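You operate a simulated robot arm through the tools that you are given. There is no shell and no other tool. Be economical: measure what you need, move in short steps, check, and stop when the job is done.

You run a simulated robot arm. Do the job below in one go: nothing can be reset, and whatever is moved stays where it is left.

JOB
Wind blue braid on the black spool up to its rim and take the spool off.
Fine: pink lever over to wind, back at the end; spool on top of the cream step; pinch and drop nothing. Set down upright: black spool with a tall hub. Where these are worked on the way, their far stop is far enough and under half their travel is too little: pink lever on the cream step.
Where things are to end (x, y in the base frame): black spool with a tall hub within 0.05 m of [0.46, 0.35].

It is judged by the outcome, as a careful person would: the job done as asked, and still so three seconds after it is handed in. It fails if anything else is knocked over, pushed out of place, dropped, spilled or broken.

ROBOT AND FRAMES
A 6-joint arm with a two-finger parallel gripper, fixed in place. Base frame: the origin is at the foot of the arm, x ahead of it, y to its left, z up; the work surface is at about z = 0.98. Units: m, degrees, N and s.
With the tool pointing down near the work surface it reaches from about 0.18 to 0.64 m from the base axis. Its first joint turns from -66.0 to 66.0 degrees. Payload 2.9 kg.
Tool frame: the origin (TCP) lies between the finger pads and is the grasp point; the fingertips stand 0.03 m ahead of it; z points along the fingers, y is the line along which they close. Largest opening 0.11 m; finger width 0.02, thickness 0.01; the body of the gripper, 0.048 by 0.112 m, starts 0.055 m behind the TCP.
Orientation is told as [roll, pitch, yaw] about the base's x, y, z axes, in that order, counted from this pose: with the fingers straight down and closing along the base's y, the tool's x points along the base's -x, its y along +y and its z along -z.

CONTROLS
- The arm moves only by the tool move_arm. Its argument "motion" is a list of rows, each a list of 7 numbers: the turn, a rotation vector about the tool's x, y, z in units of 5 degrees (1.0 is 5 degrees), then the shift along the tool's x, y, z in units of 20 mm (1.0 is 20 mm), then the closure in counts, from 0 (fully open) to 255 (shut). In form: [[ax, ay, az, dx, dy, dz, claw], ...]. A call has 1 to 10 rows; each row shifts and turns the commanded pose from where the row before left it, along the tool's axes as they then stand. A call with a number of a shift or a turn outside -1 to 1 is refused whole. A row lasts 0.2 s, in which the tool goes at most 0.05 m and 8.6 degrees; a call with a longer step from one row to the next is refused whole, and so is a gripper value outside its range. Where a pose cannot be reached the arm comes as near as it can. A force on the tool above 60 N (or 10 N above the force at the start of the call, whichever is more), or a blocked arm, ends the call early, and 0.2 s more pass. The fingers move at their own pace (about 0.108 m/s each) and stop on an object; they squeeze with about 39 N. The grip force told is the motor's: it shows also when the fingers shut on nothing. Time passes only in rows, and 0.2 s behind the last, so rows that do not move let the fingers close. The reply holds the time, the measured pose of the TCP, the force on the tool along the base axes, the opening and the grip force, in the units named above and with some noise, with the torque about the TCP (base axes, N m) and any sound that the robot's microphone picked up.
- Cameras (640 x 400 px; columns grow to the right, rows downward): "scene" is fixed at [0.07, 0.4642, 1.3534]; the picture's right is [-0.57, -0.82, 0.00], its down [-0.62, 0.42, -0.66] and it looks along [0.55, -0.38, -0.75] (base axes); focal length 214 px, centre (320, 200). "wrist" rides on the gripper at [0.072, 0.017, -0.103] in the tool frame; the picture's right is [-0.23, 0.97, 0.00], its down [-0.76, -0.18, -0.62] and it looks along [-0.61, -0.14, 0.78] (tool axes); focal length 222 px, centre (320, 200). There is no depth. A picture from a camera that has moved, and an enlarged one, comes with that camera's place and axes in the base frame and with its lens. The place of the scene camera against the robot may be out by one fixed shift of up to 0.025 m in any direction.
- get_image(camera): a new picture of that camera. It takes no simulated time.
- close_up(camera, box): a new picture of the part [left, top, right, bottom] of that camera's present view, enlarged. It takes no simulated time.
- hand_in(): hands the job in; it is judged then, once.

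Work in short steps. Places have to be worked out from the pictures, the camera data and where the tool is seen: move nearer, look again, correct. Check each grasp and each placing, and mend what went wrong. You have 120 turns and 76 pictures in all, those below and enlarged ones among them. Open the gripper and draw the arm clear of the work before you hand the job in, unless the task says otherwise; then end with one line.

The tools are called after "Call:" as a command line: name --pt "numbers of a row" for each row, then --argument value for the rest, lists and objects as JSON in quotes. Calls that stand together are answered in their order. move_arm: Moves the arm, as the interface text tells. Its arguments: {"type":"object","properties":{"motion":{"type":"array"}},"required":["motion"]} The other tools are called the same way: get_image (camera) takes a picture; close_up (camera, box) takes an enlarged picture of a part of a camera's view; hand_in () hands the job in.

At the start:

```text
time: 0.0
ee_pos: [0.3367, 0.1922, 1.2537]
ee_rot: [0.0, 0.0, 0.0]
contact_force: [0.0, 0.0, -0.7]
moment: [-0.01, 0.0, -0.01]
finger_gap: 0.1099
gripper_force: 0.0
```

scene: 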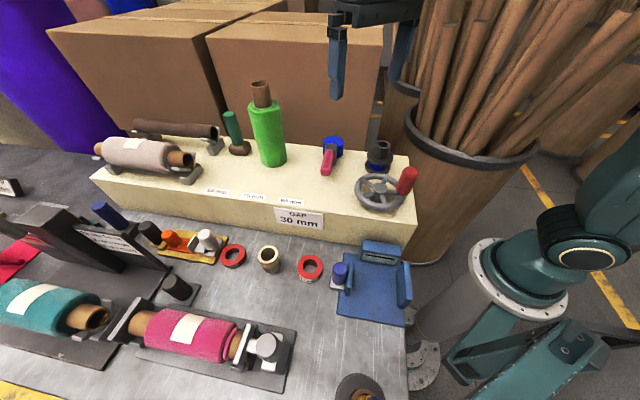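
wrist: 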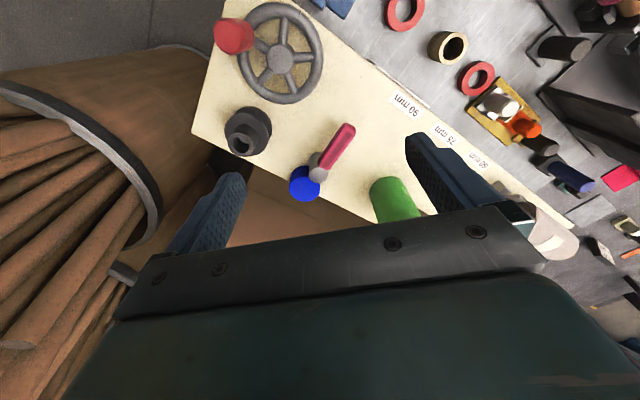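

I start by looking closely at the cream step and the parts on it.

Call:
close_up --camera "scene" --box '[300, 110, 440, 240]'

Call:
close_up --camera "wrist" --box '[180, 0, 420, 220]'

Call:
close_up --camera "scene" --box '[100, 200, 440, 400]'

```text
3.08 times, centred on (370, 175) of scene
camera zoom: at [0.07, 0.4642, 1.3534], right [-0.57, -0.82, 0.0], down [-0.62, 0.42, -0.66], along [0.55, -0.38, -0.75], focal length 660 px, centre (166, 277)
```

zoom: 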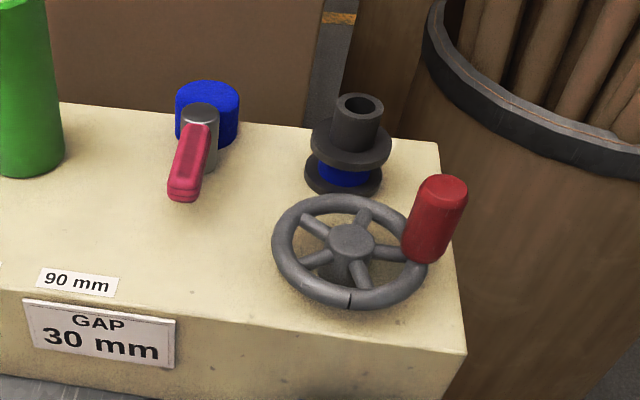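

```text
1.82 times, centred on (300, 110) of wrist
camera zoom: at [0.2656, 0.2095, 1.3586], right [0.23, 0.97, 0.0], down [0.76, -0.18, 0.62], along [0.61, -0.14, -0.78], focal length 404 px, centre (356, 364)
```

zoom: 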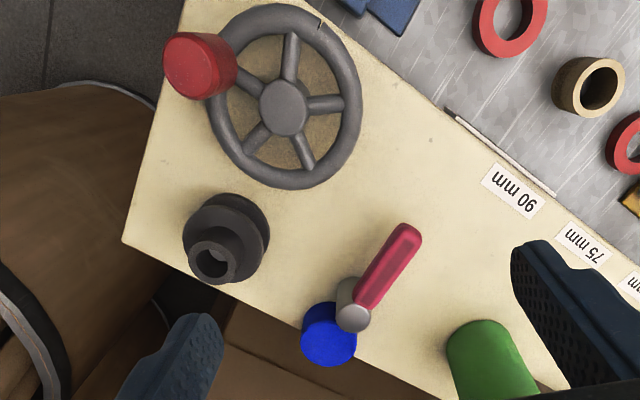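

```text
1.88 times, centred on (270, 300) of scene
camera zoom: at [0.07, 0.4642, 1.3534], right [-0.57, -0.82, 0.0], down [-0.62, 0.42, -0.66], along [0.55, -0.38, -0.75], focal length 404 px, centre (414, 12)
```

zoom: 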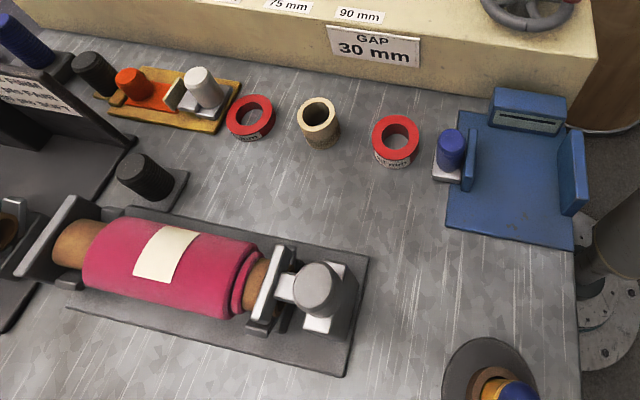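

The step top carries a crank wheel (red knob), black spool, pink lever and blue braid drum. I move the wrist camera back for a second viewpoint so I can triangulate.

Call:
move_arm --pt "0 0 0 1 -0.6 0 0" --pt "0 0 0 1 -0.6 0 0" --pt "0 0 0 1 -0.6 0 0" --pt "0 0 0 1 -0.6 0 0" --pt "0 0 0 0 0 0 0"

Call:
get_image --camera "wrist"

Call:
close_up --camera "wrist" --box '[180, 0, 500, 200]'

```text
time: 1.2
ee_pos: [0.2571, 0.1439, 1.2574]
ee_rot: [0.0, -0.1, 0.0]
contact_force: [0.4, 0.4, 1.0]
moment: [0.0, 0.04, -0.04]
finger_gap: 0.1101
gripper_force: 0.0
```

```text
70 pictures are left
camera wrist: at [0.1851, 0.1616, 1.3602], right [0.23, 0.97, 0.0], down [0.76, -0.18, 0.62], along [0.61, -0.14, -0.78], focal length 222 px, centre (320, 200)
```

wrist: 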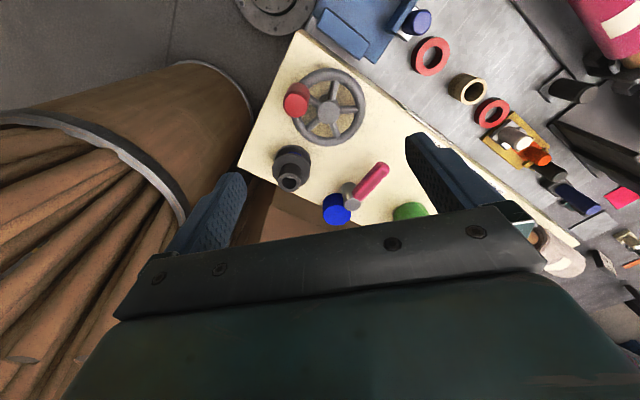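

```text
2.00 times, centred on (340, 100) of wrist
camera zoom: at [0.1851, 0.1616, 1.3602], right [0.23, 0.97, 0.0], down [0.76, -0.18, 0.62], along [0.61, -0.14, -0.78], focal length 444 px, centre (280, 400)
```

zoom: 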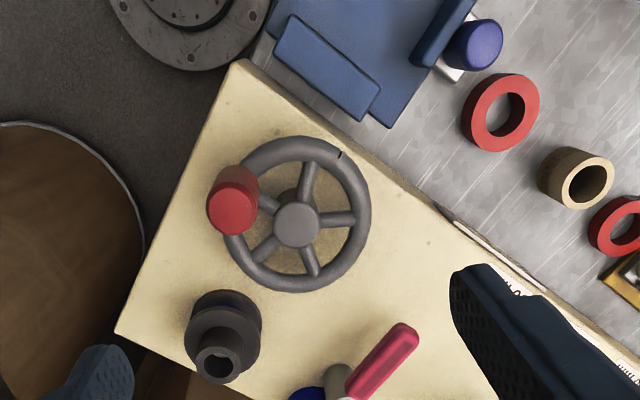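

Triangulation gives: step top z≈0.98, wheel hub (0.289,0.151,1.02), spool (0.377,0.064, top 1.048), lever pivot (0.459,0.161), tip (0.40,0.225,1.02). I move nearer to study the lever and spool.

Call:
move_arm --pt "0 0 0 -1 0.3 0.5 0" --pt "0 0 0 -1 0.3 0.5 0" --pt "0 0 0 -1 0.3 0.5 0" --pt "0 0 0 -1 0.3 0.5 0" --pt "0 0 0 -1 0.3 0.5 0" --pt "0 0 0 0 0.3 0.5 0" --pt "0 0 0 0 0 0 0"

Call:
get_image --camera "wrist"

Call:
close_up --camera "scene" --box '[310, 120, 410, 180]'

```text
time: 2.8
ee_pos: [0.3564, 0.1798, 1.1956]
ee_rot: [0.0, 0.0, 0.0]
contact_force: [0.5, 1.1, 0.9]
moment: [0.0, 0.0, 0.0]
finger_gap: 0.11
gripper_force: 0.1
```

```text
68 pictures are left
camera wrist: at [0.2851, 0.1987, 1.2988], right [0.23, 0.97, 0.0], down [0.76, -0.18, 0.62], along [0.61, -0.14, -0.78], focal length 222 px, centre (320, 200)
```

wrist: 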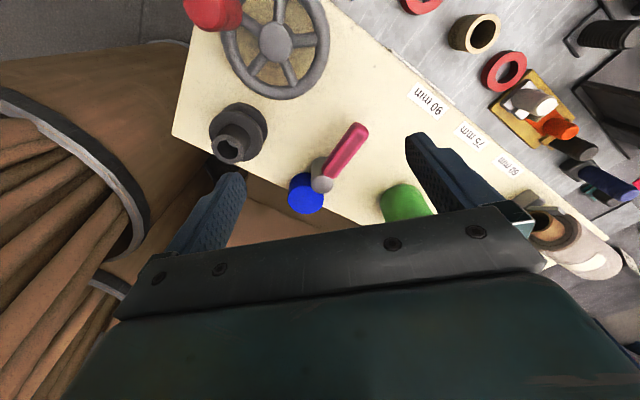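

```text
6.40 times, centred on (360, 150) of scene
camera zoom: at [0.07, 0.4642, 1.3534], right [-0.57, -0.82, 0.0], down [-0.62, 0.42, -0.66], along [0.55, -0.38, -0.75], focal length 1373 px, centre (64, 520)
```

zoom: 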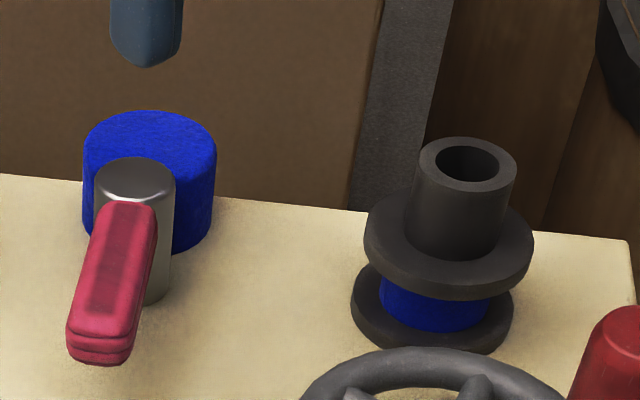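

The lever is a horizontal bar on a vertical post, pointing to the step's front. I yaw the tool −46° so the fingers straddle it, with a partial opening.

Call:
move_arm --pt "0 0 0.92 0 0 0 140" --pt "0 0 0.92 0 0 0 140" --pt "0 0 0.92 0 0 0 140" --pt "0 0 0.92 0 0 0 140" --pt "0 0 0.92 0 0 0 140" --pt "0 0 0.92 0 0 0 140" --pt "0 0 0.92 0 0 0 140" --pt "0 0 0.92 0 0 0 140" --pt "0 0 0.92 0 0 0 140" --pt "0 0 0.92 0 0 0 140"

Call:
get_image --camera "wrist"

```text
time: 5.0
ee_pos: [0.3579, 0.1793, 1.1959]
ee_rot: [0.0, 0.0, -46.0]
contact_force: [0.0, 0.6, -0.5]
moment: [0.0, 0.0, 0.01]
finger_gap: 0.0494
gripper_force: 0.0
```

```text
66 pictures are left
camera wrist: at [0.3201, 0.2443, 1.2989], right [0.86, 0.51, 0.0], down [0.4, -0.67, 0.62], along [0.32, -0.54, -0.78], focal length 222 px, centre (320, 200)
```

wrist: 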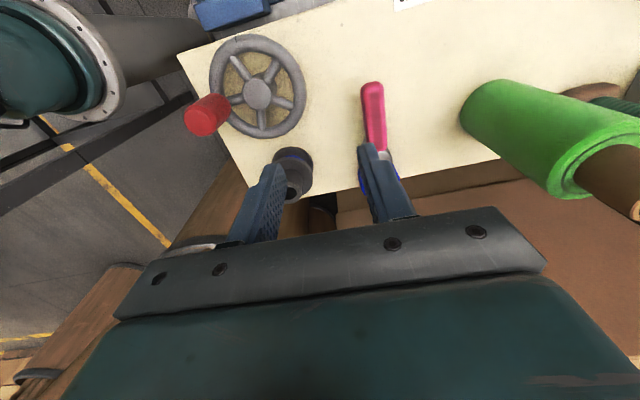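

Now I move over the lever's middle (≈0.415, 0.208) and partway down.

Call:
move_arm --pt "0 0 0 -0.31 1 0 140" --pt "0 0 0 -0.31 1 0 140" --pt "0 0 0 -0.31 1 0 140" --pt "0 0 0 0 0 1 140" --pt "0 0 0 0 0 1 140" --pt "0 0 0 0 0 1 140" --pt "0 0 0 0 0 0 140"

Call:
get_image --camera "wrist"

Call:
close_up --camera "scene" --box '[220, 60, 420, 200]'

```text
time: 6.6
ee_pos: [0.4129, 0.209, 1.1348]
ee_rot: [0.0, 0.0, -46.0]
contact_force: [-0.4, -0.2, -0.7]
moment: [0.0, 0.01, 0.0]
finger_gap: 0.0494
gripper_force: 0.0
```

```text
65 pictures are left
camera wrist: at [0.3754, 0.2739, 1.2385], right [0.86, 0.51, 0.0], down [0.4, -0.67, 0.62], along [0.32, -0.53, -0.78], focal length 222 px, centre (320, 200)
```

wrist: 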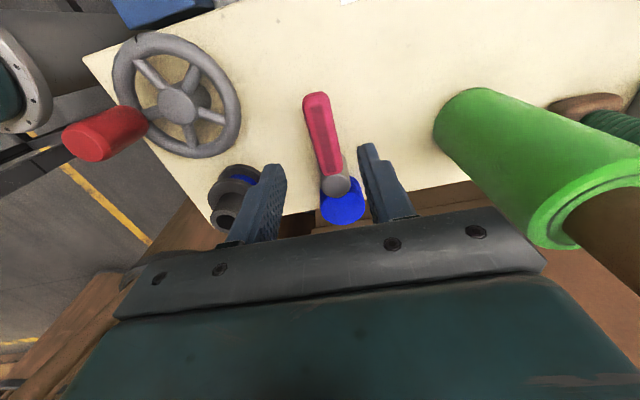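

```text
2.86 times, centred on (320, 130) of scene
camera zoom: at [0.07, 0.4642, 1.3534], right [-0.57, -0.82, 0.0], down [-0.62, 0.42, -0.66], along [0.55, -0.38, -0.75], focal length 613 px, centre (320, 400)
```

zoom: 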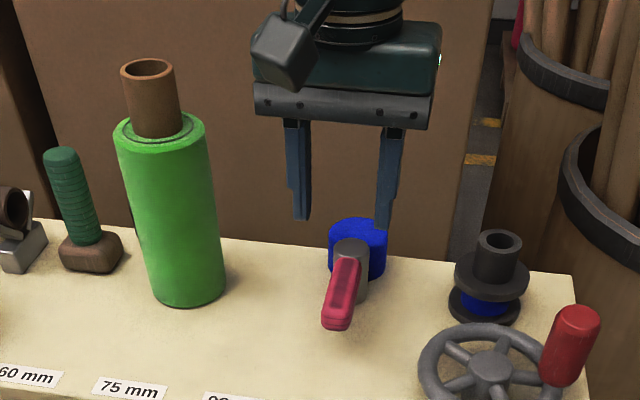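

Fingers are centred over the lever; I descend to straddle it with the tips a couple of centimetres above the step.

Call:
move_arm --pt "0 0 0 0 0.15 1 140" --pt "0 0 0 0 0 1 140" --pt "0 0 0 0 0 1 140" --pt "0 0 0 0 0 1 140" --pt "0 0 0 0 0 1 140" --pt "0 0 0 0 0 0 140"

Call:
get_image --camera "wrist"

Call:
close_up --camera "scene" --box '[270, 90, 410, 200]'

```text
time: 8.0
ee_pos: [0.4149, 0.2094, 1.0364]
ee_rot: [-0.1, 0.0, -46.1]
contact_force: [-0.3, -0.1, 0.8]
moment: [-0.02, 0.02, -0.01]
finger_gap: 0.0497
gripper_force: 0.0
```

```text
63 pictures are left
camera wrist: at [0.3778, 0.2752, 1.1395], right [0.86, 0.51, 0.0], down [0.4, -0.67, 0.62], along [0.32, -0.53, -0.78], focal length 222 px, centre (320, 200)
```

wrist: 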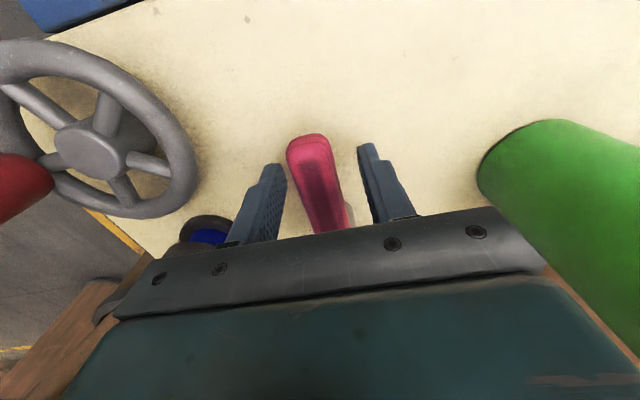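

```text
3.64 times, centred on (340, 145) of scene
camera zoom: at [0.07, 0.4642, 1.3534], right [-0.57, -0.82, 0.0], down [-0.62, 0.42, -0.66], along [0.55, -0.38, -0.75], focal length 780 px, centre (247, 400)
```

zoom: 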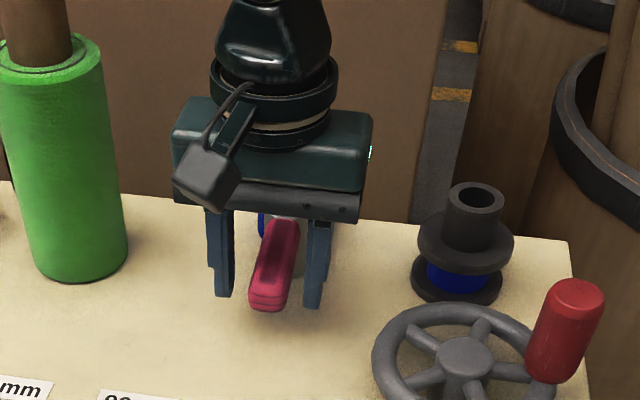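

Lever is straddled cleanly. I probe toward the spool side (tool −y) in small steps, watching force.

Call:
move_arm --pt "0 0 0 0 -0.4 0 140" --pt "0 0 0 0 -0.4 0 140" --pt "0 0 0 0 -0.4 0 140" --pt "0 0 0 0 0 0 140"

Call:
get_image --camera "wrist"

```text
time: 9.0
ee_pos: [0.3983, 0.1933, 1.0349]
ee_rot: [0.0, 0.0, -46.1]
contact_force: [0.2, 4.5, 0.9]
moment: [0.03, 0.01, 0.14]
finger_gap: 0.0513
gripper_force: 1.7
```

```text
61 pictures are left
camera wrist: at [0.3599, 0.2578, 1.1388], right [0.86, 0.51, 0.0], down [0.4, -0.67, 0.62], along [0.32, -0.53, -0.78], focal length 222 px, centre (320, 200)
```

wrist: 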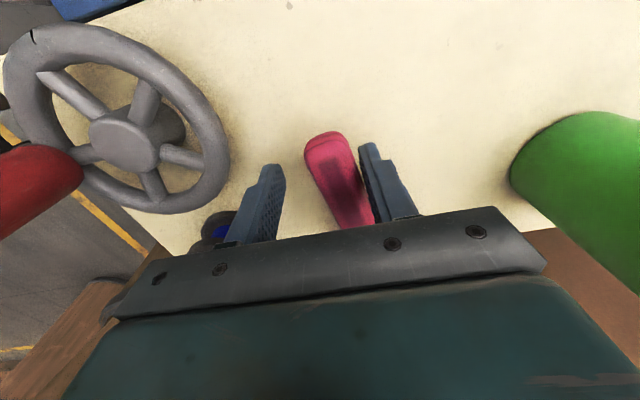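

About 4.5 N of contact and the lever seems to be swinging; I push on another 16 mm.

Call:
move_arm --pt "0 0 0 0 -0.4 0 140" --pt "0 0 0 0 -0.4 0 140" --pt "0 0 0 0 0 0 140"

Call:
get_image --camera "wrist"

```text
time: 9.8
ee_pos: [0.3869, 0.1826, 1.0377]
ee_rot: [0.1, 0.0, -46.0]
contact_force: [3.1, 1.3, 0.5]
moment: [-0.01, -0.02, -0.01]
finger_gap: 0.051
gripper_force: 1.2
```

```text
60 pictures are left
camera wrist: at [0.3494, 0.247, 1.1389], right [0.86, 0.51, 0.0], down [0.4, -0.67, 0.62], along [0.32, -0.54, -0.78], focal length 222 px, centre (320, 200)
```

wrist: 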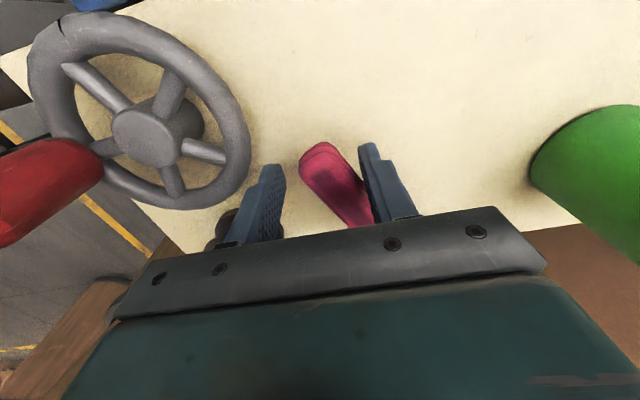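

It's swinging with ~3 N. I narrow the fingers a bit and follow the arc with yaw.

Call:
move_arm --pt "0 0 -1 0 0 0 170" --pt "0 0 -1 0 0 0 170" --pt "0 0 -1 0 -0.3 0 170" --pt "0 0 -1 0 -0.3 0 170" --pt "0 0 -1 0 -0.3 0 170" --pt "0 0 0 0 0 0 170"

Call:
get_image --camera "wrist"

Call:
close_up --camera "scene" --box '[270, 90, 430, 210]'

```text
time: 11.2
ee_pos: [0.3769, 0.1679, 1.0378]
ee_rot: [0.0, 0.0, -21.0]
contact_force: [1.1, 2.5, 0.5]
moment: [-0.01, -0.01, 0.03]
finger_gap: 0.038
gripper_force: 1.4
```

```text
59 pictures are left
camera wrist: at [0.3163, 0.2104, 1.1396], right [0.56, 0.83, 0.0], down [0.65, -0.44, 0.62], along [0.52, -0.35, -0.78], focal length 222 px, centre (320, 200)
```

wrist: 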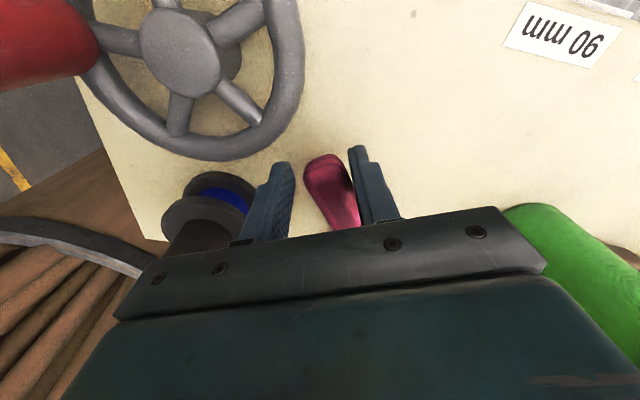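

```text
3.33 times, centred on (350, 150) of scene
camera zoom: at [0.07, 0.4642, 1.3534], right [-0.57, -0.82, 0.0], down [-0.62, 0.42, -0.66], along [0.55, -0.38, -0.75], focal length 715 px, centre (220, 367)
```

zoom: 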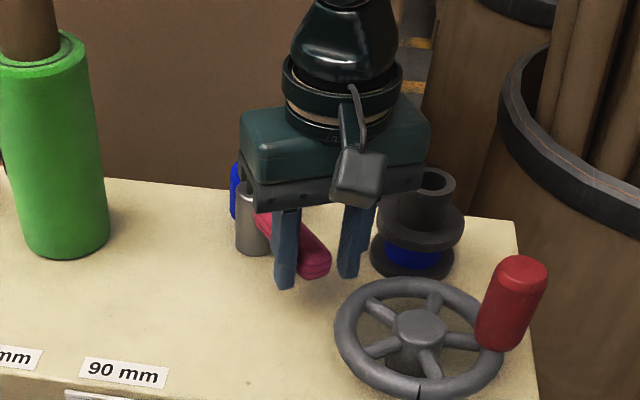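

The lever has swung ~45°. I slide in closer to the pivot and continue the arc carefully.

Call:
move_arm --pt "0 0 -1 -0.7 0 0 170" --pt "0 0 -1 0 -0.3 0 170" --pt "0 0 -1 0 -0.3 0 170" --pt "0 0 -1 0 -0.3 0 170" --pt "0 0 0 0 0 0 170"

Call:
get_image --camera "wrist"

Call:
close_up --camera "scene" --box '[270, 90, 430, 210]'

```text
time: 12.4
ee_pos: [0.386, 0.1462, 1.0371]
ee_rot: [0.0, -0.1, -0.8]
contact_force: [6.7, 10.5, -0.8]
moment: [0.06, -0.08, 0.0]
finger_gap: 0.0418
gripper_force: 5.4
```

```text
57 pictures are left
camera wrist: at [0.3158, 0.1643, 1.1392], right [0.24, 0.97, 0.0], down [0.76, -0.19, 0.62], along [0.61, -0.15, -0.78], focal length 222 px, centre (320, 200)
```

wrist: 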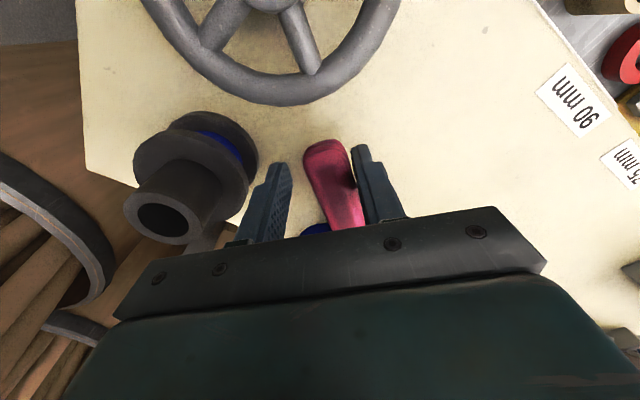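

```text
3.33 times, centred on (350, 150) of scene
camera zoom: at [0.0702, 0.4645, 1.3533], right [-0.57, -0.82, 0.0], down [-0.62, 0.42, -0.66], along [0.55, -0.38, -0.75], focal length 715 px, centre (220, 367)
```

zoom: 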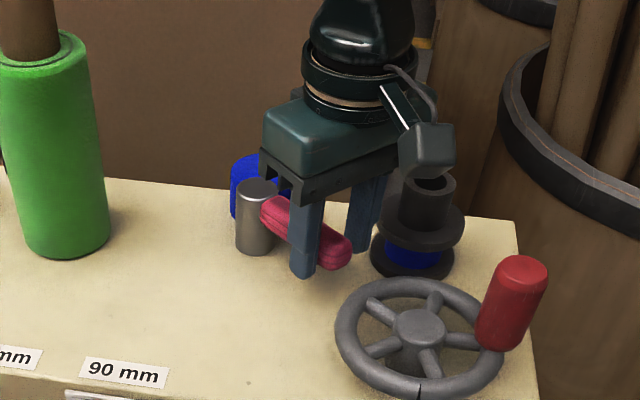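

Force has risen to ~12 N, hinting at the stop; one more small nudge to confirm.

Call:
move_arm --pt "0 0 0 0 -0.3 0 170" --pt "0 0 0 0 0 0 170"

Call:
close_up --camera "scene" --box '[270, 90, 430, 210]'

```text
time: 13.0
ee_pos: [0.3874, 0.1412, 1.0372]
ee_rot: [0.1, -0.2, -0.7]
contact_force: [4.9, 27.9, 4.9]
moment: [0.32, -0.3, 0.17]
finger_gap: 0.0509
gripper_force: 14.0
```

```text
3.33 times, centred on (350, 150) of scene
camera zoom: at [0.0701, 0.465, 1.3531], right [-0.57, -0.82, 0.0], down [-0.62, 0.42, -0.66], along [0.55, -0.38, -0.75], focal length 715 px, centre (220, 367)
```

zoom: 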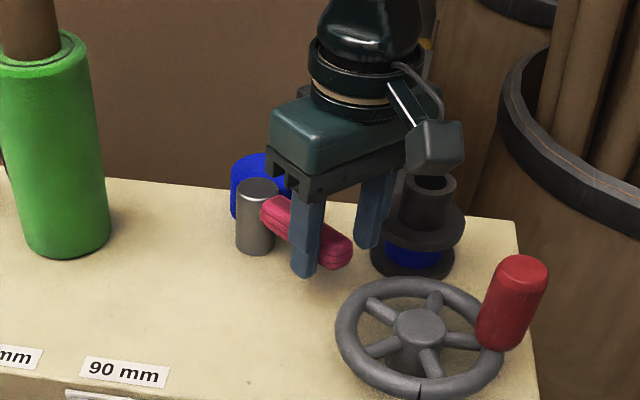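

The lever is at its far stop (finger yields, lever doesn't move). I back off to centre the fingers and lift straight up.

Call:
move_arm --pt "0 0 0 0 0.6 0 150" --pt "0 0 0 0 0.2 0 150" --pt "0 0 0 0 0 -1 150" --pt "0 0 0 0 0 -1 150" --pt "0 0 0 0 0 -1 150" --pt "0 0 0 0 0 -1 150" --pt "0 0 0 0 0 0 150"

Call:
close_up --camera "scene" --box '[310, 120, 430, 210]'

Call:
get_image --camera "wrist"

```text
time: 14.6
ee_pos: [0.387, 0.154, 1.1153]
ee_rot: [0.0, 0.0, -1.0]
contact_force: [-0.7, -0.1, -0.1]
moment: [0.0, -0.03, 0.0]
finger_gap: 0.0452
gripper_force: 0.1
```

```text
4.44 times, centred on (370, 165) of scene
camera zoom: at [0.07, 0.4642, 1.3534], right [-0.57, -0.82, 0.0], down [-0.62, 0.42, -0.66], along [0.55, -0.38, -0.75], focal length 953 px, centre (98, 356)
```

zoom: 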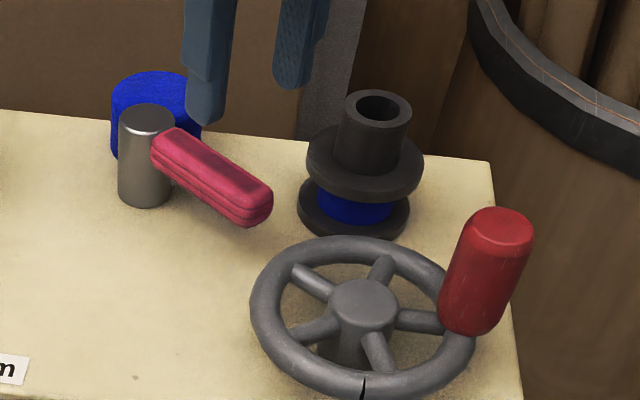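

```text
53 pictures are left
camera wrist: at [0.3162, 0.1734, 1.2187], right [0.24, 0.97, 0.0], down [0.76, -0.19, 0.62], along [0.6, -0.15, -0.78], focal length 222 px, centre (320, 200)
```

wrist: 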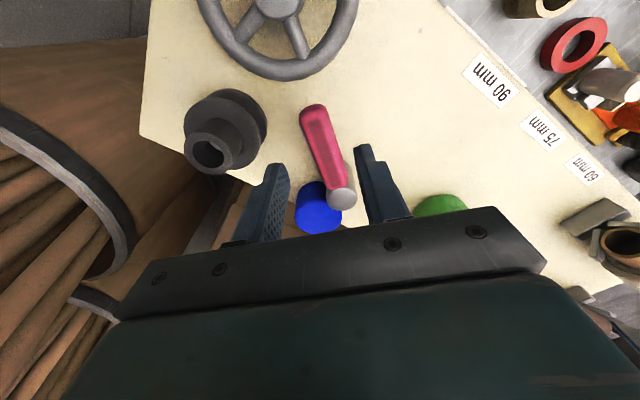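

Lever holds at the wind side; the braid isn't growing on its own, so the crank wheel must be turned. Knob estimated at (0.2575,0.117), top z≈1.075; I move above it.

Call:
move_arm --pt "0 0 0 0 0 -1 95" --pt "0 0 0 0.5 0 -1 95" --pt "0 0 0 1 -0.3 0 95" --pt "0 0 0 1 -0.3 0 95" --pt "0 0 0 1 -0.3 0 95" --pt "0 0 0 1 -0.3 0 95" --pt "0 0 0 1 -0.3 0 95" --pt "0 0 0 1 -0.35 0 95" --pt "0 0 0 0 0 0 95"

Call:
get_image --camera "wrist"

Call:
get_image --camera "scene"

```text
time: 16.6
ee_pos: [0.2576, 0.1201, 1.1553]
ee_rot: [0.0, 0.0, -1.0]
contact_force: [0.2, 0.7, -0.2]
moment: [-0.01, 0.03, -0.02]
finger_gap: 0.0692
gripper_force: 0.0
```

```text
52 pictures are left
camera wrist: at [0.1856, 0.1394, 1.2589], right [0.24, 0.97, 0.0], down [0.76, -0.19, 0.62], along [0.6, -0.15, -0.78], focal length 222 px, centre (320, 200)
```

wrist: 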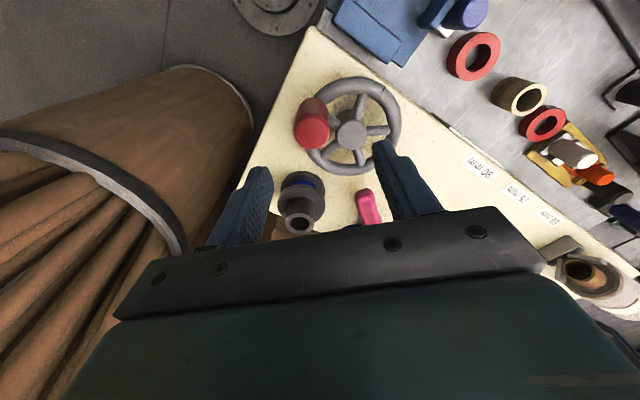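

```text
51 pictures are left
```

scene: 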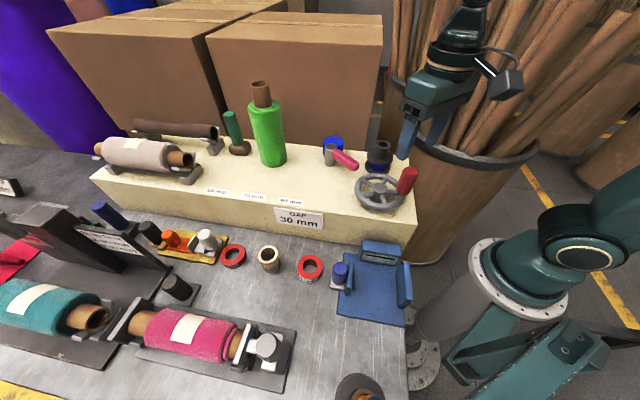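

Knob re-measured at (0.257,0.116), hub (0.287,0.150), radius ≈0.0455. I descend around the knob to z≈1.06.

Call:
move_arm --pt "0 0 0 0 -0.2 1 95" --pt "0 0 0 0 0 1 95" --pt "0 0 0 0 0 1 95" --pt "0 0 0 0 0 1 95" --pt "0 0 0 0 0 0.75 95" --pt "0 0 0 0 0 0 95"

Call:
get_image --camera "wrist"

Call:
close_up --camera "scene" --box '[310, 110, 470, 230]'

```text
time: 18.0
ee_pos: [0.2558, 0.1165, 1.0607]
ee_rot: [0.0, 0.0, -1.0]
contact_force: [0.7, 0.0, -0.1]
moment: [0.03, 0.0, -0.02]
finger_gap: 0.0691
gripper_force: 0.1
```

```text
50 pictures are left
camera wrist: at [0.185, 0.1354, 1.1629], right [0.24, 0.97, 0.0], down [0.76, -0.19, 0.62], along [0.6, -0.15, -0.78], focal length 222 px, centre (320, 200)
```

wrist: 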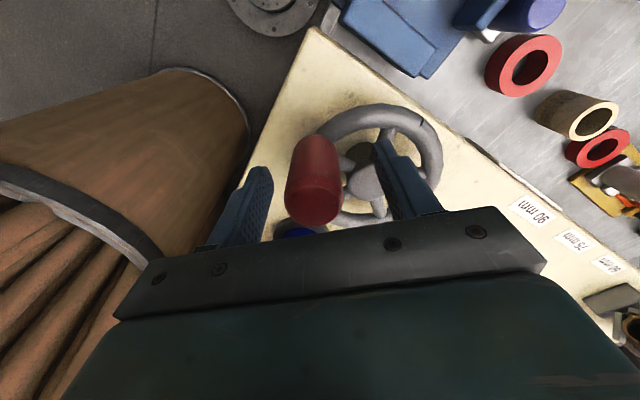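

```text
3.33 times, centred on (390, 170) of scene
camera zoom: at [0.07, 0.4642, 1.3534], right [-0.57, -0.82, 0.0], down [-0.62, 0.42, -0.66], along [0.55, -0.38, -0.75], focal length 715 px, centre (87, 300)
```

zoom: 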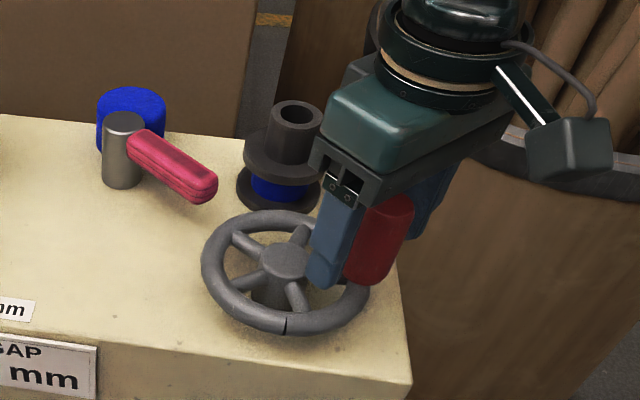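

Knob is between the fingers. Close on it.

Call:
move_arm --pt "0 0 0 0 0 0 255" --pt "0 0 0 0 0 0 255" --pt "0 0 0 0 0 0 255"

```text
time: 18.8
ee_pos: [0.2565, 0.115, 1.0595]
ee_rot: [-0.1, 0.2, -1.2]
contact_force: [-8.0, -18.1, 0.4]
moment: [0.23, 0.36, -0.38]
finger_gap: 0.0308
gripper_force: 44.3
```

Gripped (0.031 m). I turn the first 30° clockwise to feel it.

Call:
move_arm --pt "0 0 0 0.284 0.296 0 255" --pt "0 0 0 0.226 0.341 0 255" --pt "0 0 0 0.165 0.376 0 255" --pt "0 0 0 0 0 0 255"

Call:
close_up --camera "scene" --box '[310, 110, 470, 230]'

```text
time: 19.8
ee_pos: [0.2433, 0.1356, 1.0621]
ee_rot: [0.1, -0.1, -1.0]
contact_force: [0.2, -9.6, -7.9]
moment: [-0.61, 0.24, -0.43]
finger_gap: 0.0305
gripper_force: 45.0
```

```text
3.33 times, centred on (390, 170) of scene
camera zoom: at [0.0701, 0.464, 1.3535], right [-0.57, -0.82, 0.0], down [-0.62, 0.42, -0.66], along [0.55, -0.38, -0.75], focal length 715 px, centre (87, 300)
```

zoom: 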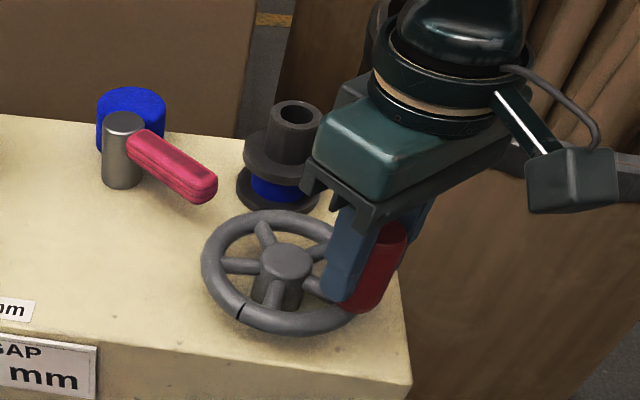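

Smooth, and the wheel turned 30°. Continue clockwise 150°.

Call:
move_arm --pt "0 0 0 0.115 0.589 0 255" --pt "0 0 0 -0.041 0.6 0 255" --pt "0 0 0 -0.193 0.568 0 255" --pt "0 0 0 -0.336 0.497 0 255" --pt "0 0 0 -0.453 0.396 0 255" --pt "0 0 0 -0.538 0.265 0 255" --pt "0 0 0 -0.589 0.115 0 255" --pt "0 0 0 -0.6 -0.041 0 255" --pt "0 0 0 -0.568 -0.193 0 255" --pt "0 0 0 -0.497 -0.336 0 255"

Call:
close_up --camera "scene" --box '[310, 110, 470, 230]'

```text
time: 21.9
ee_pos: [0.3133, 0.195, 1.0624]
ee_rot: [0.9, -0.7, -0.3]
contact_force: [0.0, 0.1, -0.8]
moment: [-0.02, 0.02, 0.01]
finger_gap: 0.0
gripper_force: 37.6
stopped in row 10: the force on the tool passed its limit at 67 N (the readings are from after the stop); the commanded pose is now the measured one
```

```text
3.33 times, centred on (390, 170) of scene
camera zoom: at [0.0701, 0.4642, 1.3534], right [-0.57, -0.82, 0.0], down [-0.62, 0.42, -0.66], along [0.55, -0.38, -0.75], focal length 715 px, centre (87, 300)
```

zoom: 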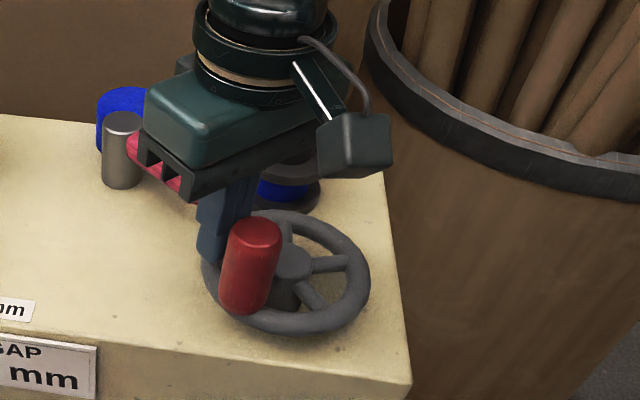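

The fingers slipped off the knob near the 80° position after a 67 N force. I lift straight up and look at wheel and spool.

Call:
move_arm --pt "0 0 0 0 0 -1 255" --pt "0 0 0 0 0 -1 255" --pt "0 0 0 0 0 -1 255" --pt "0 0 0 0.5 0 -1 95" --pt "0 0 0 1 0 -1 95" --pt "0 0 0 1 -0.4 0 95" --pt "0 0 0 1 -0.4 0 95" --pt "0 0 0 0 0 0 95"

Call:
get_image --camera "wrist"

Call:
close_up --camera "scene" --box '[320, 130, 430, 220]'

```text
time: 23.7
ee_pos: [0.2406, 0.1781, 1.1607]
ee_rot: [0.9, -0.8, -0.2]
contact_force: [0.8, 0.2, -0.9]
moment: [-0.02, -0.03, 0.02]
finger_gap: 0.0688
gripper_force: 0.1
```

```text
46 pictures are left
camera wrist: at [0.1682, 0.1952, 1.2614], right [0.23, 0.97, 0.02], down [0.75, -0.19, 0.63], along [0.62, -0.13, -0.78], focal length 222 px, centre (320, 200)
```

wrist: 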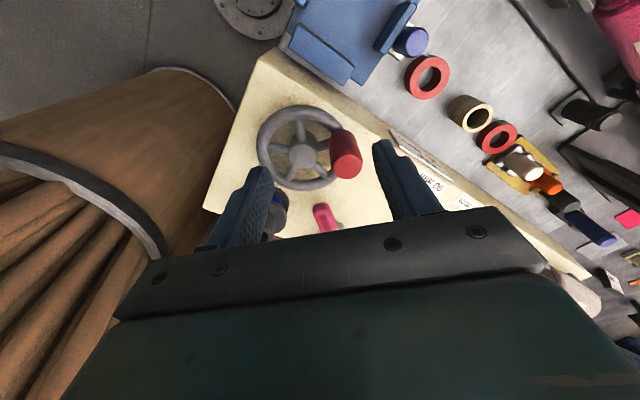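

```text
4.44 times, centred on (375, 175) of scene
camera zoom: at [0.07, 0.4642, 1.3534], right [-0.57, -0.82, 0.0], down [-0.62, 0.42, -0.66], along [0.55, -0.38, -0.75], focal length 953 px, centre (76, 311)
```

zoom: 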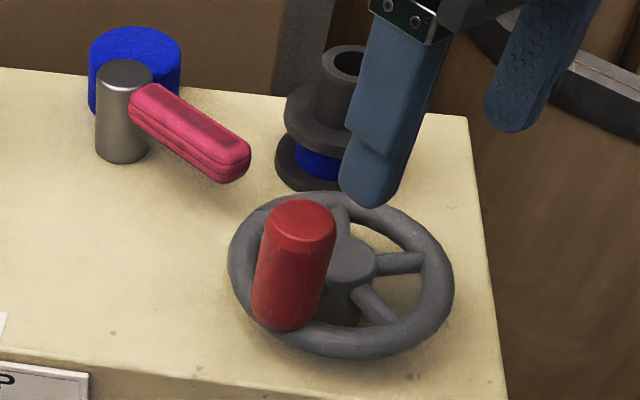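

Knob sits near the 109° position now. I move aside to see the spool's braid unobstructed.

Call:
move_arm --pt "-0.18 0.16 0 0 -1 0 95" --pt "0 0 0 0 -1 0 95" --pt "0 0 0 0 -1 0 95" --pt "0 0 0 0 -1 0 95" --pt "0 0 0 0 0 0 95"

Call:
close_up --camera "scene" --box '[320, 120, 430, 220]'

```text
time: 24.9
ee_pos: [0.242, 0.0995, 1.1575]
ee_rot: [2.0, 0.0, -0.3]
contact_force: [-0.3, -0.6, 0.1]
moment: [0.02, 0.0, 0.02]
finger_gap: 0.0692
gripper_force: 0.0
```

```text
4.00 times, centred on (375, 170) of scene
camera zoom: at [0.07, 0.4642, 1.3534], right [-0.57, -0.82, 0.0], down [-0.62, 0.42, -0.66], along [0.55, -0.38, -0.75], focal length 858 px, centre (100, 320)
```

zoom: 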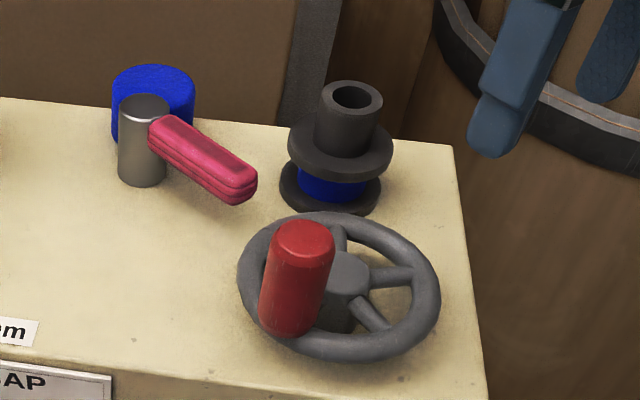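

The braid is barely changed so far. My circle centre was probably a few mm off, causing the slip, so I re-measure the wheel from here (also levelling the tool).

Call:
move_arm --pt "0.4 0 0 0 0 0 95" --pt "0 0 0 0 0 0 95"

Call:
close_up --camera "wrist" --box '[260, 50, 480, 210]'

```text
time: 25.5
ee_pos: [0.2404, 0.0994, 1.1581]
ee_rot: [0.0, 0.1, -0.2]
contact_force: [0.2, 0.1, 0.6]
moment: [-0.02, -0.03, 0.01]
finger_gap: 0.0688
gripper_force: 0.0
```

```text
2.50 times, centred on (370, 130) of wrist
camera zoom: at [0.1696, 0.1179, 1.2613], right [0.23, 0.97, 0.0], down [0.76, -0.18, 0.62], along [0.61, -0.15, -0.78], focal length 555 px, centre (195, 375)
```

zoom: 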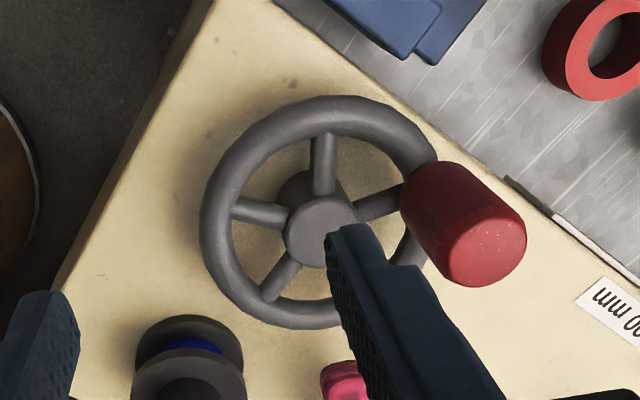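

Call:
close_up --camera "scene" --box '[356, 132, 404, 180]'

```text
8.33 times, centred on (380, 156) of scene
camera zoom: at [0.07, 0.4642, 1.3534], right [-0.57, -0.82, 0.0], down [-0.62, 0.42, -0.66], along [0.55, -0.38, -0.75], focal length 1787 px, centre (-180, 567)
```

zoom: 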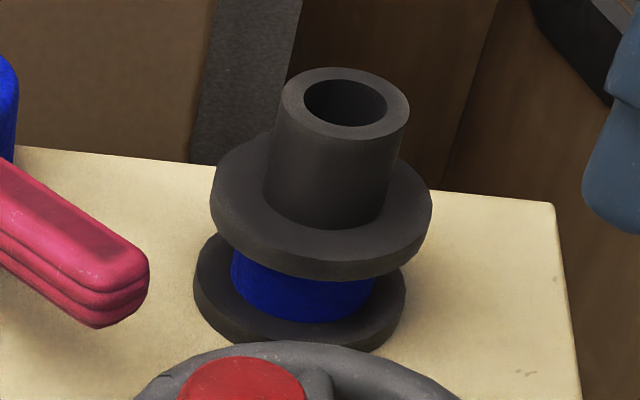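

No growth yet, and the stop at ~94° suggests clockwise may be blocked. I move over the knob (0.283,0.198) and yaw toward −86° so the fingers close along the rim's tangent.

Call:
move_arm --pt "0 0 0 -0.43 0.99 0 95" --pt "0 0 0 -0.43 0.99 0 95" --pt "0 0 0 -0.43 0.99 0 95" --pt "0 0 0 -0.43 0.99 0 95" --pt "0 0 0 -0.43 0.99 0 95" --pt "0 0 1 0 0 0 95" --pt "0 0 1 0 0 0 95" --pt "0 0 1 0 0 0 95" --pt "0 0 1 0 0 0 95" --pt "0 0 1 0 0 0 95"

Call:
move_arm --pt "0 0 1 0 0 0 95" --pt "0 0 1 0 0 0 95" --pt "0 0 1 0 0 0 95" --pt "0 0 1 0 0 0 95" --pt "0 0 1 0 0 0 95" --pt "0 0 1 0 0 0 95" --pt "0 0 1 0 0 0 95" --pt "0 0 1 0 0 0 95" --pt "0 0 1 0 0 0 95" --pt "0 0 1 0 0 0 95"

Call:
get_image --camera "wrist"

```text
time: 27.7
ee_pos: [0.2854, 0.1973, 1.1582]
ee_rot: [-0.3, 0.0, -25.3]
contact_force: [-1.3, -0.2, 0.1]
moment: [-0.01, -0.01, -0.01]
finger_gap: 0.0692
gripper_force: 0.0
```

```text
time: 29.9
ee_pos: [0.2857, 0.1981, 1.1588]
ee_rot: [-0.1, -0.2, -75.3]
contact_force: [0.8, 0.3, 0.2]
moment: [0.02, -0.01, -0.04]
finger_gap: 0.0689
gripper_force: 0.0
```

```text
41 pictures are left
camera wrist: at [0.2837, 0.273, 1.2608], right [1.0, 0.03, 0.0], down [0.02, -0.78, 0.62], along [0.02, -0.62, -0.78], focal length 222 px, centre (320, 200)
```

wrist: 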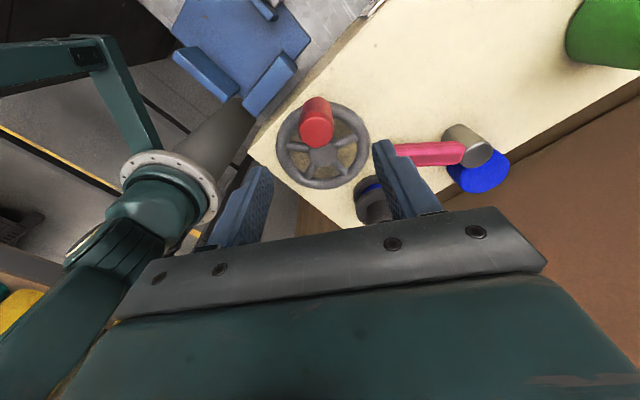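

Knob confirmed at ≈(0.283,0.199). I finish the yaw and descend.

Call:
move_arm --pt "0 0 1 0 -0.1 1 95" --pt "0 0 1 0 0 1 95" --pt "0 0 0 0 0 1 95" --pt "0 0 0 0 0 1 95" --pt "0 0 0 0 0 0.7 95" --pt "0 0 0 0 0 0 95" --pt "0 0 0 0 0 0 255" --pt "0 0 0 0 0 0 255" --pt "0 0 0 0 0 0 255"

Call:
close_up --camera "scene" --box '[310, 110, 470, 230]'

```text
time: 31.9
ee_pos: [0.2826, 0.1969, 1.0642]
ee_rot: [0.1, -0.1, -85.2]
contact_force: [-3.0, 1.8, -7.0]
moment: [0.42, -0.99, -0.12]
finger_gap: 0.0316
gripper_force: 45.3
```

```text
3.33 times, centred on (390, 170) of scene
camera zoom: at [0.0699, 0.4643, 1.3534], right [-0.57, -0.82, 0.0], down [-0.62, 0.42, -0.66], along [0.55, -0.38, -0.75], focal length 715 px, centre (87, 300)
```

zoom: 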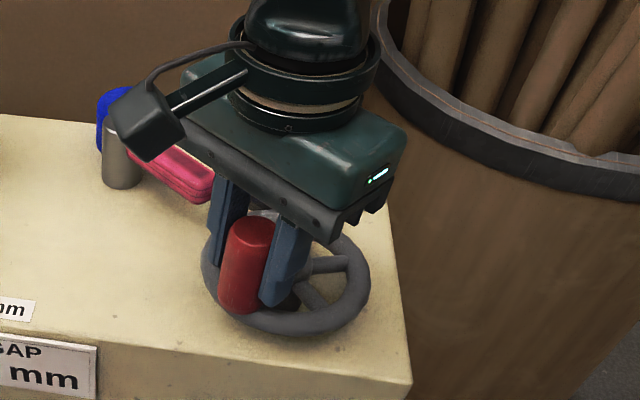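

Gripped. Test 10° clockwise with matching yaw to see if it is blocked.

Call:
move_arm --pt "0 0 1 -0.01 0.21 0 255" --pt "0 0 1 -0.01 0.21 0 255" --pt "0 0 0 0 0 0 255"

```text
time: 32.7
ee_pos: [0.2905, 0.1959, 1.0632]
ee_rot: [-0.1, -0.2, -95.1]
contact_force: [-8.3, 10.1, 4.0]
moment: [-0.3, 0.96, -0.48]
finger_gap: 0.0314
gripper_force: 45.2
```

Not blocked (only ~8 N drag), so clockwise is free. I continue clockwise 50° with yaw following and watch.

Call:
move_arm --pt "0 0 1 0.05 0.213 0 255" --pt "0 0 1 -0.01 0.213 0 255" --pt "0 0 1 -0.01 0.213 0 255" --pt "0 0 1 -0.01 0.213 0 255" --pt "0 0 1 -0.01 0.213 0 255" --pt "0 0 1 -0.01 0.213 0 255" --pt "0 0 1 -0.01 0.213 0 255" --pt "0 0 1 -0.01 0.213 0 255" --pt "0 0 1 -0.01 0.213 0 255" --pt "0 0 1 -0.01 0.213 0 255"

```text
time: 34.9
ee_pos: [0.3302, 0.1742, 1.0649]
ee_rot: [0.2, -0.1, -145.1]
contact_force: [0.5, 11.7, -7.5]
moment: [1.77, -0.01, -0.38]
finger_gap: 0.0317
gripper_force: 44.4
out of reach, approached as far as the arm can: row 10
```

Wheel now ~200° clockwise from its start, yaw near its limit (−145°). Check the spool.

Call:
close_up --camera "scene" --box '[320, 100, 430, 220]'

Call:
close_up --camera "wrist" --box '[200, 50, 500, 250]'

```text
3.33 times, centred on (375, 160) of scene
camera zoom: at [0.0701, 0.4645, 1.3533], right [-0.57, -0.82, 0.0], down [-0.62, 0.42, -0.66], along [0.55, -0.38, -0.75], focal length 715 px, centre (137, 333)
```

zoom: 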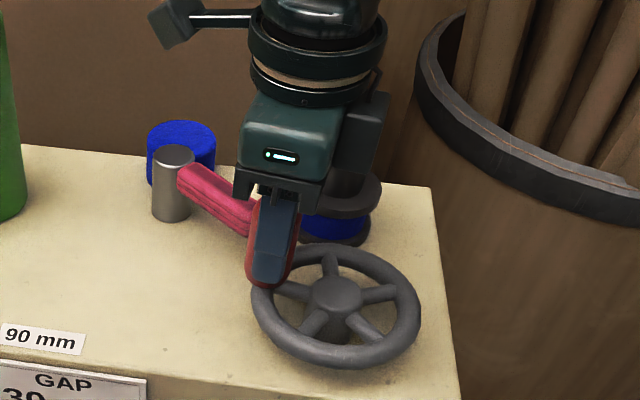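

```text
2.00 times, centred on (350, 150) of wrist
camera zoom: at [0.3991, 0.2031, 1.1667], right [0.37, -0.93, 0.01], down [-0.73, -0.29, 0.62], along [-0.58, -0.24, -0.78], focal length 444 px, centre (260, 300)
```

zoom: 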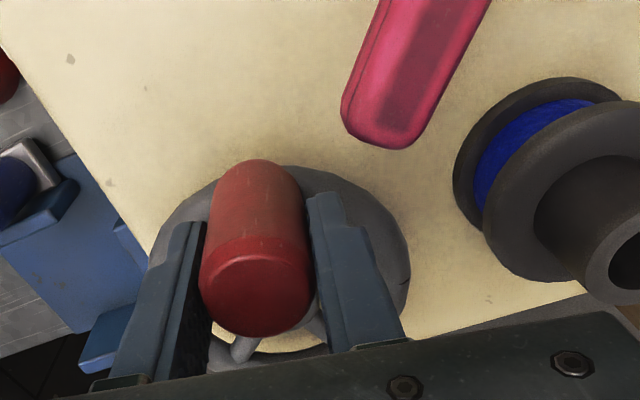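

Call:
close_up --camera "scene" --box '[356, 132, 404, 180]'

```text
8.33 times, centred on (380, 156) of scene
camera zoom: at [0.0701, 0.4645, 1.3533], right [-0.57, -0.82, 0.0], down [-0.62, 0.42, -0.66], along [0.55, -0.38, -0.75], focal length 1787 px, centre (-180, 567)
```

zoom: 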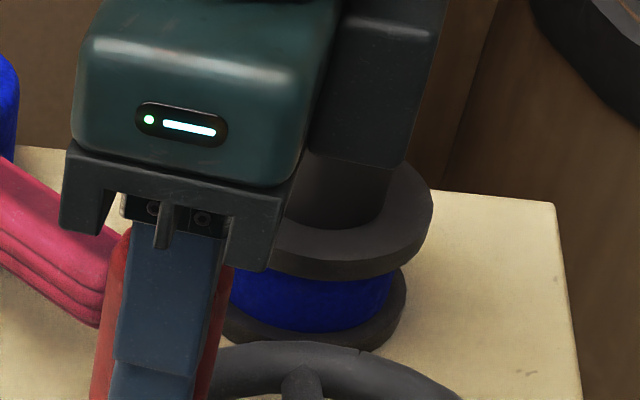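

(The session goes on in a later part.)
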